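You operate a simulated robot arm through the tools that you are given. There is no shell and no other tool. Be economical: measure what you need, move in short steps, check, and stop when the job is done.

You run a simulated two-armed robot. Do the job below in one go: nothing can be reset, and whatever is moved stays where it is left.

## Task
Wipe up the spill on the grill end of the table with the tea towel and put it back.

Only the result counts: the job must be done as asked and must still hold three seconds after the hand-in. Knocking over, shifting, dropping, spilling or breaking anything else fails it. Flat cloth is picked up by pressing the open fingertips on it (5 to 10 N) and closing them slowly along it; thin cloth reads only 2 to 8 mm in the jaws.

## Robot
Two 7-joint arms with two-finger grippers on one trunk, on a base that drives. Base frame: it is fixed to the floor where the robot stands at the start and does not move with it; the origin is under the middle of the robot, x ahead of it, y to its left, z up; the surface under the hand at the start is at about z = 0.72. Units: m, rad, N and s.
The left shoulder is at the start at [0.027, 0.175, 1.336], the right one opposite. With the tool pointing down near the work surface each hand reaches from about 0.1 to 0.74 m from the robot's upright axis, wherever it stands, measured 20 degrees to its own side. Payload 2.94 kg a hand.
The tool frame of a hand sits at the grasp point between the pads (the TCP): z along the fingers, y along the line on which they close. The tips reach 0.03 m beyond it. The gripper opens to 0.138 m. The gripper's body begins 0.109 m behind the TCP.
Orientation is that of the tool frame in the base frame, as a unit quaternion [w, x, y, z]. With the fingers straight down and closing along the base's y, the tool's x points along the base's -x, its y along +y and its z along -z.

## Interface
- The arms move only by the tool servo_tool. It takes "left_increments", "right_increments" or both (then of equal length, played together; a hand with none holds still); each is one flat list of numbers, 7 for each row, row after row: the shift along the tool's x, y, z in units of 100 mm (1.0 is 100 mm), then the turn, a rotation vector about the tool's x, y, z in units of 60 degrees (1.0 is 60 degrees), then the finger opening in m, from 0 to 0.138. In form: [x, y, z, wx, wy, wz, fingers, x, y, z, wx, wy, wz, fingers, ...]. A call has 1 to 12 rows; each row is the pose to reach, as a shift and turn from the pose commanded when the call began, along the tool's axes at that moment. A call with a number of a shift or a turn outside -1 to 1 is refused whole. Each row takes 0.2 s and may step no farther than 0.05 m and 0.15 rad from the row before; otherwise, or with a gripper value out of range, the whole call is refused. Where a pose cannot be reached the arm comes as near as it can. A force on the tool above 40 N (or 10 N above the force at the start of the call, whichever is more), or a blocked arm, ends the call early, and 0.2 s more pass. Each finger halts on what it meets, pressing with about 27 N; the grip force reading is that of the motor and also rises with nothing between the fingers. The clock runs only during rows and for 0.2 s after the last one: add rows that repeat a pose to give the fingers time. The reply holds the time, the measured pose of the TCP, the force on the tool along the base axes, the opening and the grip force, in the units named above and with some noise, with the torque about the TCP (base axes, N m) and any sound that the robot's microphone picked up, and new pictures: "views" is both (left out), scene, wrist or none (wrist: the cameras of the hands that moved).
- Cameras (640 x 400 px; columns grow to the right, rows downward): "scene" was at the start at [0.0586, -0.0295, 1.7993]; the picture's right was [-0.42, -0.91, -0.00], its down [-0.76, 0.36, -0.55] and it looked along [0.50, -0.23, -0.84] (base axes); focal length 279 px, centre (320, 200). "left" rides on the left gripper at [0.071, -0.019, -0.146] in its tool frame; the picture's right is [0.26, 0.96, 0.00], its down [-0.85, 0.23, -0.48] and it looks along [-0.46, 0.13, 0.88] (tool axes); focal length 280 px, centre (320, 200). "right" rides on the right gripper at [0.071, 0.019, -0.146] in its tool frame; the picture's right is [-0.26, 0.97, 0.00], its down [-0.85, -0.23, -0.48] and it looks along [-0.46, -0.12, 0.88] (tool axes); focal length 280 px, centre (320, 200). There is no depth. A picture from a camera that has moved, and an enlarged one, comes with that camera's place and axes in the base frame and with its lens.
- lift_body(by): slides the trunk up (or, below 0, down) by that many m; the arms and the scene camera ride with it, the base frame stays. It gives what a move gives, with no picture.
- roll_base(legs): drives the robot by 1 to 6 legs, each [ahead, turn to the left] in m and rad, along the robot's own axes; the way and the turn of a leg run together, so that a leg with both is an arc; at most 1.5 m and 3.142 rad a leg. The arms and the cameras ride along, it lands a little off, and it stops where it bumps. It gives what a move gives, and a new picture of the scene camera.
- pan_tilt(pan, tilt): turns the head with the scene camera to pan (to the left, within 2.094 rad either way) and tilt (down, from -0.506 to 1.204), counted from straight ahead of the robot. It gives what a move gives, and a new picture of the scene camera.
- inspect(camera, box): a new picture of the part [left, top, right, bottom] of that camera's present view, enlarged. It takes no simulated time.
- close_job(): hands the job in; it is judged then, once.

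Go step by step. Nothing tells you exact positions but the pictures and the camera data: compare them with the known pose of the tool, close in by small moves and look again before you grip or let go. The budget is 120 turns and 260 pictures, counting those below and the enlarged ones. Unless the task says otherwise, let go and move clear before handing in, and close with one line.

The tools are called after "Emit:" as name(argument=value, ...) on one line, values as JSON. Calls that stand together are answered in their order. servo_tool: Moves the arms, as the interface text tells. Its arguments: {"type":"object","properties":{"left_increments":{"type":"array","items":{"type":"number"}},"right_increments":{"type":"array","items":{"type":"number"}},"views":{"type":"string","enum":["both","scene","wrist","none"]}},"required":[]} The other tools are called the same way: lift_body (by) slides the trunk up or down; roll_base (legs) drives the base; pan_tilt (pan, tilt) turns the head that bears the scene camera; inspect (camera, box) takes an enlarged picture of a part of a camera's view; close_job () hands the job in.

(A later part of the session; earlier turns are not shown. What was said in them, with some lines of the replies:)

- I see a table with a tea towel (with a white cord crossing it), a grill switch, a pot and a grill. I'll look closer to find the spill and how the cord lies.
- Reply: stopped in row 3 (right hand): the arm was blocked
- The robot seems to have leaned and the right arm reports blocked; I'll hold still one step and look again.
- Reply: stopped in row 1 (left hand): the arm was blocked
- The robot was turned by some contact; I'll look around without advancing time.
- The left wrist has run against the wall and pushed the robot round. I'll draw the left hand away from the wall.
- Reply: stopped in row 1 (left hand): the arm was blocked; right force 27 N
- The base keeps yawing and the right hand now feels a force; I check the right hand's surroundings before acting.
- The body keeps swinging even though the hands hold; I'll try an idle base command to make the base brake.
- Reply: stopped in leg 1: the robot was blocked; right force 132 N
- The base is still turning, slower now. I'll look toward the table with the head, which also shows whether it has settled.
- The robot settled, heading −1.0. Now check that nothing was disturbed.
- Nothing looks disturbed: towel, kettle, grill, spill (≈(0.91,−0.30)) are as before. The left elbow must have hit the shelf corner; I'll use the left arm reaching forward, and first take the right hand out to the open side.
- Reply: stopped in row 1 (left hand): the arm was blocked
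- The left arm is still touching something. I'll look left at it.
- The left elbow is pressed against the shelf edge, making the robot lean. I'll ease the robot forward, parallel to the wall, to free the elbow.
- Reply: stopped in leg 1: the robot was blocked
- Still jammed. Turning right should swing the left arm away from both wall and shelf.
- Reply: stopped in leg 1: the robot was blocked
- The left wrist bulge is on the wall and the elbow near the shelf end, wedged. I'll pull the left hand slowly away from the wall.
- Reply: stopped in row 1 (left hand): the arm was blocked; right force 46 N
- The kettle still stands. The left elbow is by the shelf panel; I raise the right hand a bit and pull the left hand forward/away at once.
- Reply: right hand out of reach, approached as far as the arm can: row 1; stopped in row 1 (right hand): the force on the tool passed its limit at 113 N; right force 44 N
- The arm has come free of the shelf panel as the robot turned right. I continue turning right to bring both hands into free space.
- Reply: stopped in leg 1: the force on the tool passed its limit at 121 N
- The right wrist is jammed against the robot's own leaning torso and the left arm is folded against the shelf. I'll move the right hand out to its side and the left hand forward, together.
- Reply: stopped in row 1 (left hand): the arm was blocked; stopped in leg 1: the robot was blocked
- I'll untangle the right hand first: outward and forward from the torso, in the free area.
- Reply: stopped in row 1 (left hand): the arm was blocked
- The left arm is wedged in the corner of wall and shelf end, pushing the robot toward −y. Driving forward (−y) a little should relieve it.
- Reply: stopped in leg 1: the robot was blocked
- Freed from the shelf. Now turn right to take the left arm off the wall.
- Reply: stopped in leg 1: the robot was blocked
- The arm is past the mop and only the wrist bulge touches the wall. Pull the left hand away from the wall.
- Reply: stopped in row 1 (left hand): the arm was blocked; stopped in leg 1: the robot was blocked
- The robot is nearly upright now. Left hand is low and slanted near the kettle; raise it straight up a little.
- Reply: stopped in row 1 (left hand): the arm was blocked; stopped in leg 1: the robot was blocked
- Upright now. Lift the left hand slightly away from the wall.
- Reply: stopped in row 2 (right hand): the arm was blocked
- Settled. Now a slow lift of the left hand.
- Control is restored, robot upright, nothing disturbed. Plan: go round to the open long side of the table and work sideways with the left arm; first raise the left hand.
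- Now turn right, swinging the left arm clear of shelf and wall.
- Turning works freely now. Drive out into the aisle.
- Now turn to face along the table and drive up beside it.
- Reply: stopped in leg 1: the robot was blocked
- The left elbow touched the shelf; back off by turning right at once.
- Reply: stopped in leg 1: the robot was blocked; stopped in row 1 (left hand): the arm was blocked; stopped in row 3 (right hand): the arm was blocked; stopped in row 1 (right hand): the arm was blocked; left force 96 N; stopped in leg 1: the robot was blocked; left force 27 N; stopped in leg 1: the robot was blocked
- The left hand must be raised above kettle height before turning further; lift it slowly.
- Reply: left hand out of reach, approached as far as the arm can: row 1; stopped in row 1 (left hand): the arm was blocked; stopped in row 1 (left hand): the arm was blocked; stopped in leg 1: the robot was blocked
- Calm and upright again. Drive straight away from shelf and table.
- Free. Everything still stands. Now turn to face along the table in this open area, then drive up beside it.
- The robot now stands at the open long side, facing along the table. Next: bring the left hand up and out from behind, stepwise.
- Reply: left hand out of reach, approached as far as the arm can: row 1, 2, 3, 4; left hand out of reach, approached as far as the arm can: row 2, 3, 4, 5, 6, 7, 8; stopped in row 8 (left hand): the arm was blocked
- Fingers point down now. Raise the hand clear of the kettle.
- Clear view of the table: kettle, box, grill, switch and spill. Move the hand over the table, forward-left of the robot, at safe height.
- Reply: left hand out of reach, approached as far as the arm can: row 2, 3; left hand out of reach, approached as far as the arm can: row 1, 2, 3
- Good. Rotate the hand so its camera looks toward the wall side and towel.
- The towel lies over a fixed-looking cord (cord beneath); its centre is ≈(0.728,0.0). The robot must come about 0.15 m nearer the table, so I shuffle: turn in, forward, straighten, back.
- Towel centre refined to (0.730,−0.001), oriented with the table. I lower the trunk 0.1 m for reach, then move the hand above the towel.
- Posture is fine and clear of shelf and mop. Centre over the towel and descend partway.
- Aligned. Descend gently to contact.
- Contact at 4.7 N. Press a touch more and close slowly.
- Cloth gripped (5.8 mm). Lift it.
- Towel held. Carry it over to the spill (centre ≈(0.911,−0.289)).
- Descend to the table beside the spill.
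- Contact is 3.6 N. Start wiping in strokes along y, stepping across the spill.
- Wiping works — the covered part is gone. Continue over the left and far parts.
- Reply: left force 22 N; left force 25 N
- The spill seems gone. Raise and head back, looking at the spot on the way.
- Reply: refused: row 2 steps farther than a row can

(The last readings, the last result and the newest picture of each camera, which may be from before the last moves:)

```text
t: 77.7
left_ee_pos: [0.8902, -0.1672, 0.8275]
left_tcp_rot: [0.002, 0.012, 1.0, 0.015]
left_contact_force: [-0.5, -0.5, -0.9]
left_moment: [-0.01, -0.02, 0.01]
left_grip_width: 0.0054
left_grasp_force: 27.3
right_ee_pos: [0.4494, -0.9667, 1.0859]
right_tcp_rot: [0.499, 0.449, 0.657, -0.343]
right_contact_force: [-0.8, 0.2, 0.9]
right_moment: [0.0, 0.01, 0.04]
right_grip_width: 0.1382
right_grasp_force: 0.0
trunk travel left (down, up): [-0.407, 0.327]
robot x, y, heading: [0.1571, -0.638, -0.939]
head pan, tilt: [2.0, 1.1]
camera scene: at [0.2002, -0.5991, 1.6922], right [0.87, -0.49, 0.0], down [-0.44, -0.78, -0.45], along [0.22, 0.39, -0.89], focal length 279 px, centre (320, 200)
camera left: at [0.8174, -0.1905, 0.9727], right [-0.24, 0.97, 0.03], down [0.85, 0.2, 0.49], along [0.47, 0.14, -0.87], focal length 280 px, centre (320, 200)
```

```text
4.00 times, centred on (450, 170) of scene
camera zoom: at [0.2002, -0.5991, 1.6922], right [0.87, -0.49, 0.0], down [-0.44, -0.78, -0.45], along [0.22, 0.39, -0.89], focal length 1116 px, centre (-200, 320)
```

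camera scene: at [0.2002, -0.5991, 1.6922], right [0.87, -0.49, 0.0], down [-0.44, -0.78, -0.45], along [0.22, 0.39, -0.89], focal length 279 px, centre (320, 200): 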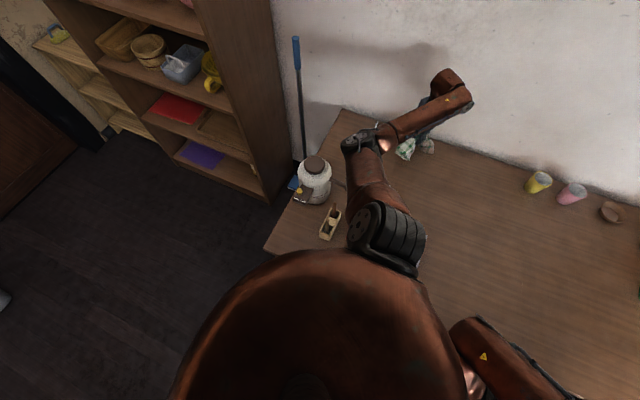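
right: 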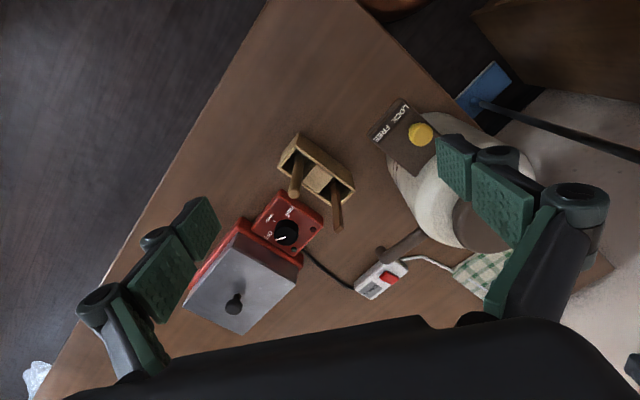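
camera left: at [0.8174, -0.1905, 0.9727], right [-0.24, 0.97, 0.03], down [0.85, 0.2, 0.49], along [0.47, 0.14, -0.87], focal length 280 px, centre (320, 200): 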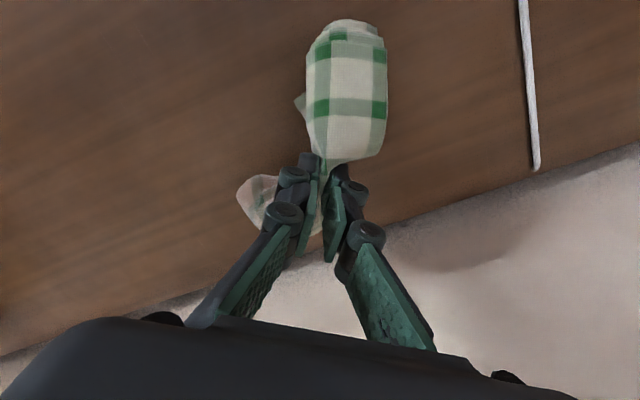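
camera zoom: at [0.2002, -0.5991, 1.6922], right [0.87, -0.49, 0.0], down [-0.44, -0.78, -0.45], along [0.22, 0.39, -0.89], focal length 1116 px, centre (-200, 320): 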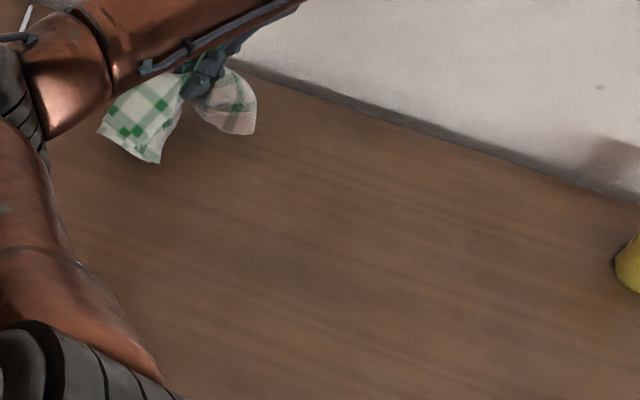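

The table is clean there. Carry the towel back to its place.

Emit:
servo_tool(left_increments=[0.2, 0.23, -0.15, 0, 0, 0, 0, 0.4, 0.46, -0.3, 0, 0, 0, 0, 0.6, 0.7, -0.4, 0, 0, 0, 0, 0.82, 0.93, -0.4, 0, 0, 0, 0], views="none")

Emit:
servo_tool(left_increments=[0.27, 0.3, 0, 0, 0, 0, 0, 0.54, 0.62, 0, 0, 0, 0, 0, 0.82, 0.93, 0, 0, 0, 0, 0], views="both")

```text
t: 78.7
left_ee_pos: [0.8089, -0.0684, 0.87]
left_tcp_rot: [0.002, 0.012, 1.0, 0.016]
left_contact_force: [0.6, -0.6, -1.2]
left_moment: [0.01, 0.0, 0.02]
left_grip_width: 0.0056
left_grasp_force: 27.0
right_ee_pos: [0.4504, -0.9673, 1.0851]
right_tcp_rot: [0.499, 0.45, 0.657, -0.343]
right_contact_force: [0.0, -1.0, 0.5]
right_moment: [0.02, 0.02, 0.02]
right_grip_width: 0.1382
right_grasp_force: 0.0
trunk travel left (down, up): [-0.407, 0.327]
robot x, y, heading: [0.1556, -0.6385, -0.946]
head pan, tilt: [2.0, 1.1]
```

```text
t: 79.5
left_ee_pos: [0.7306, 0.0249, 0.8716]
left_tcp_rot: [0.003, 0.013, 1.0, 0.015]
left_contact_force: [-0.5, -0.4, -0.6]
left_moment: [0.02, -0.02, 0.02]
left_grip_width: 0.0054
left_grasp_force: 27.2
right_ee_pos: [0.4496, -0.9654, 1.0848]
right_tcp_rot: [0.499, 0.45, 0.656, -0.344]
right_contact_force: [0.5, 0.4, 0.5]
right_moment: [0.01, 0.0, 0.06]
right_grip_width: 0.1382
right_grasp_force: 0.1
trunk travel left (down, up): [-0.407, 0.327]
robot x, y, heading: [0.1574, -0.6378, -0.94]
head pan, tilt: [2.0, 1.1]
camera scene: at [0.2002, -0.5991, 1.6922], right [0.87, -0.49, 0.0], down [-0.44, -0.78, -0.45], along [0.22, 0.39, -0.89], focal length 279 px, centre (320, 200)
camera left: at [0.6578, 0.0016, 1.0166], right [-0.24, 0.97, 0.03], down [0.85, 0.19, 0.49], along [0.47, 0.14, -0.87], focal length 280 px, centre (320, 200)
```

scene: 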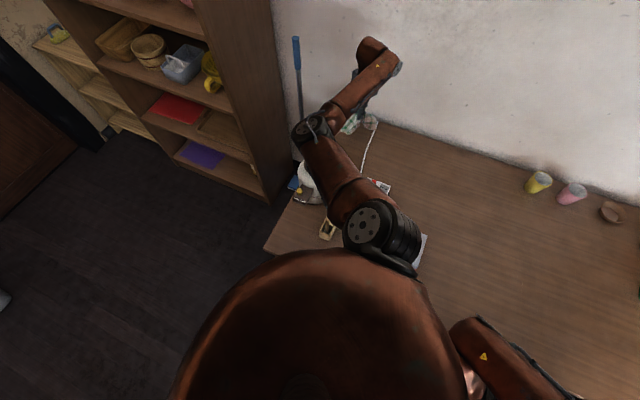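
left: 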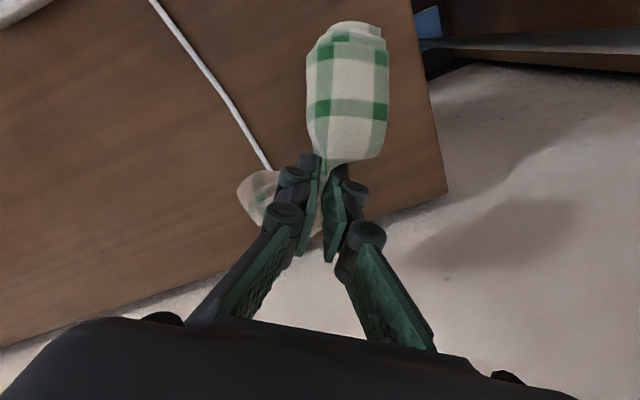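

Lower the towel at its original place.

Emit:
servo_tool(left_increments=[0.05, -0.05, 0.25, 0, 0, 0, 0, 0.05, -0.1, 0.5, 0, 0, 0, 0, 0.05, -0.1, 0.75, 0, 0, 0, 0, 0.05, -0.1, 0.98, 0, 0, 0, 0], views="none")

Emit:
servo_tool(left_increments=[0, 0, 0.08, 0, 0, 0, 0, 0, 0, 0.15, 0, 0, 0, 0, 0, 0, 0.18, 0, 0, 0, 0], views="wrist")

```text
t: 80.5
left_ee_pos: [0.7257, 0.0173, 0.7718]
left_tcp_rot: [0.002, 0.012, 1.0, 0.016]
left_contact_force: [-0.4, -0.6, 0.2]
left_moment: [-0.01, 0.02, 0.05]
left_grip_width: 0.0052
left_grasp_force: 26.3
right_ee_pos: [0.4508, -0.968, 1.0848]
right_tcp_rot: [0.499, 0.449, 0.657, -0.343]
right_contact_force: [-0.4, 0.4, 0.2]
right_moment: [0.0, 0.0, 0.0]
right_grip_width: 0.1383
right_grasp_force: 0.0
trunk travel left (down, up): [-0.407, 0.327]
robot x, y, heading: [0.1562, -0.6366, -0.944]
head pan, tilt: [2.0, 1.1]
```

```text
t: 81.2
left_ee_pos: [0.7261, 0.0161, 0.757]
left_tcp_rot: [0.003, 0.013, 1.0, 0.016]
left_contact_force: [-0.8, -0.5, 9.8]
left_moment: [0.08, 0.09, 0.01]
left_grip_width: 0.0057
left_grasp_force: 27.4
right_ee_pos: [0.4501, -0.9671, 1.0848]
right_tcp_rot: [0.499, 0.449, 0.657, -0.342]
right_contact_force: [0.2, 0.6, -0.1]
right_moment: [0.02, 0.02, -0.03]
right_grip_width: 0.138
right_grasp_force: 0.0
trunk travel left (down, up): [-0.407, 0.327]
robot x, y, heading: [0.1545, -0.6378, -0.941]
head pan, tilt: [2.0, 1.1]
camera left: at [0.6528, -0.0068, 0.9016], right [-0.24, 0.97, 0.03], down [0.85, 0.19, 0.49], along [0.47, 0.14, -0.87], focal length 280 px, centre (320, 200)
```

left: 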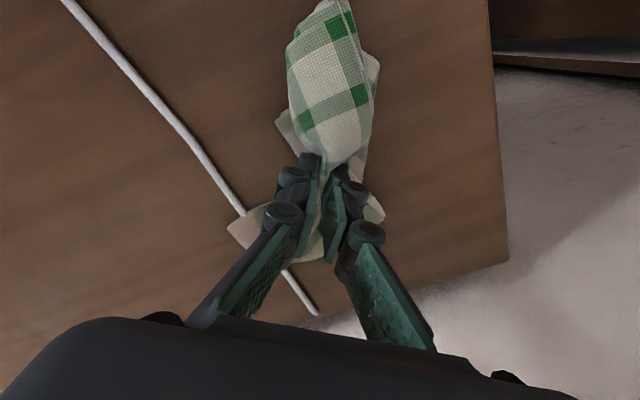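

On the table. Open slowly with light pressure so the cloth spreads, then rise.

Emit:
servo_tool(left_increments=[0, 0, 0, 0, 0, 0, 0.012, 0, 0, 0, 0, 0, 0, 0.022, 0, 0, 0, 0, 0, 0, 0.032, 0, 0, 0, 0, 0, 0, 0.042, 0, 0, 0, 0, 0, 0, 0.052, 0, 0, 0, 0, 0, 0, 0.062, 0, 0, 0, 0, 0, 0, 0.072, 0, 0, 0, 0, 0, 0, 0.08, 0, 0, -0.1, 0, 0, 0, 0.08, 0, 0, -0.3, 0, 0, 0, 0.08, 0, 0, -0.6, 0, 0, 0, 0.08, 0, 0, -1, 0, 0, 0, 0.08], views="wrist")

```text
t: 83.8
left_ee_pos: [0.7238, 0.0138, 0.8545]
left_tcp_rot: [0.001, 0.012, 1.0, 0.016]
left_contact_force: [0.2, 0.0, -0.7]
left_moment: [-0.03, -0.02, -0.03]
left_grip_width: 0.08
left_grasp_force: 0.0
right_ee_pos: [0.4505, -0.9668, 1.0839]
right_tcp_rot: [0.499, 0.45, 0.656, -0.343]
right_contact_force: [-0.7, -0.4, -0.8]
right_moment: [0.01, 0.0, 0.03]
right_grip_width: 0.1382
right_grasp_force: 0.0
trunk travel left (down, up): [-0.407, 0.327]
robot x, y, heading: [0.1578, -0.6404, -0.946]
head pan, tilt: [2.0, 1.1]
camera left: at [0.6518, -0.0091, 0.9993], right [-0.24, 0.97, 0.03], down [0.85, 0.19, 0.49], along [0.47, 0.14, -0.87], focal length 280 px, centre (320, 200)
```

left: 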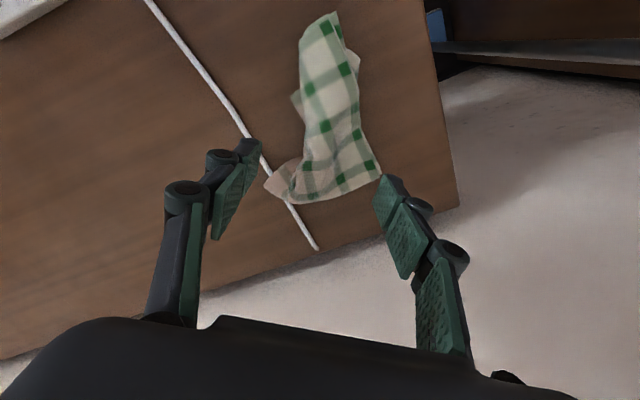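

The towel is back at its place (centre within about 3 cm). Raise the hand clear and check the whole scene.

Emit:
servo_tool(left_increments=[0, 0, -0.35, 0, 0, 0, 0.08, 0, 0, -0.7, 0, 0, 0, 0.08, 0, 0, -1, 0, 0, 0, 0.08], views="none")

Emit:
servo_tool(left_increments=[0, -0.35, 0, 0, 0, 0, 0.08, 0, -0.7, 0, 0, 0, 0, 0.08, 0, -1, 0, 0, 0, 0, 0.08], views="both")

Emit:
pan_tilt(pan=1.3, tilt=0.8)

```text
t: 84.7
left_ee_pos: [0.7226, 0.0116, 0.956]
left_tcp_rot: [0.002, 0.011, 1.0, 0.016]
left_contact_force: [-0.3, -0.1, -0.6]
left_moment: [0.03, 0.0, 0.01]
left_grip_width: 0.08
left_grasp_force: 0.1
right_ee_pos: [0.4498, -0.9669, 1.0851]
right_tcp_rot: [0.498, 0.45, 0.658, -0.342]
right_contact_force: [-0.2, 0.1, 1.4]
right_moment: [0.01, -0.01, 0.03]
right_grip_width: 0.1381
right_grasp_force: 0.0
trunk travel left (down, up): [-0.407, 0.327]
robot x, y, heading: [0.1586, -0.635, -0.942]
head pan, tilt: [2.0, 1.1]
```

```text
t: 85.5
left_ee_pos: [0.7213, -0.0882, 0.955]
left_tcp_rot: [0.001, 0.012, 1.0, 0.016]
left_contact_force: [-0.6, -0.4, 0.2]
left_moment: [0.01, 0.01, 0.01]
left_grip_width: 0.0803
left_grasp_force: 0.1
right_ee_pos: [0.4507, -0.9679, 1.085]
right_tcp_rot: [0.499, 0.449, 0.657, -0.343]
right_contact_force: [0.2, 0.2, 0.1]
right_moment: [0.02, 0.04, -0.02]
right_grip_width: 0.1382
right_grasp_force: 0.1
trunk travel left (down, up): [-0.407, 0.327]
robot x, y, heading: [0.1578, -0.6388, -0.944]
head pan, tilt: [2.0, 1.1]
camera scene: at [0.2014, -0.6011, 1.6922], right [0.87, -0.49, 0.0], down [-0.44, -0.78, -0.45], along [0.22, 0.4, -0.89], focal length 279 px, centre (320, 200)
camera left: at [0.6491, -0.1121, 1.1003], right [-0.24, 0.97, 0.03], down [0.85, 0.19, 0.49], along [0.47, 0.14, -0.87], focal length 280 px, centre (320, 200)
```

scene: 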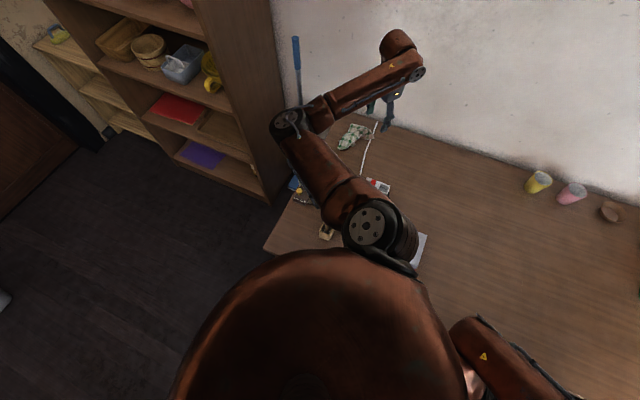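
left: 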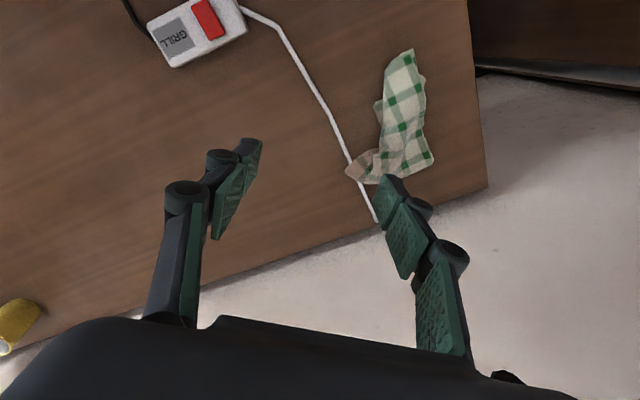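

```text
t: 86.5
left_ee_pos: [0.7216, -0.0893, 0.9548]
left_tcp_rot: [0.002, 0.013, 1.0, 0.016]
left_contact_force: [0.0, -0.2, -0.9]
left_moment: [0.02, -0.03, -0.02]
left_grip_width: 0.0801
left_grasp_force: 0.0
right_ee_pos: [0.4502, -0.9664, 1.0849]
right_tcp_rot: [0.498, 0.45, 0.656, -0.344]
right_contact_force: [0.3, -0.6, -0.6]
right_moment: [0.02, -0.01, 0.02]
right_grip_width: 0.1381
right_grasp_force: 0.0
trunk travel left (down, up): [-0.407, 0.327]
robot x, y, heading: [0.1574, -0.6423, -0.94]
head pan, tilt: [1.3, 0.799]
camera scene: at [0.246, -0.627, 1.7139], right [0.35, -0.94, 0.0], down [-0.67, -0.25, -0.7], along [0.65, 0.24, -0.72], focal length 279 px, centre (320, 200)
```

scene: 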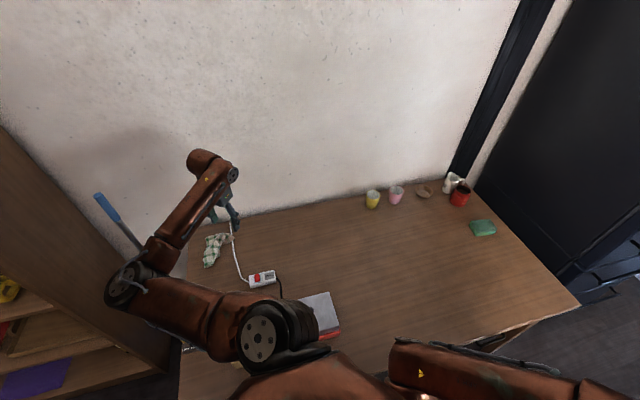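

The spot is clean, the towel lies back in its place, nothing else appears moved, and both hands are clear. Handing in.

Emit:
close_job()

```text
The job is handed in.
```

I wiped up the spill on the grill end, and the table looks clean there. The tea towel is back about 4 cm from where it lay, bunched up rather than flat. Early on the left arm jammed against the wall and shelf and pushed the robot around. In the pictures I checked afterwards, nothing had been knocked over or moved.
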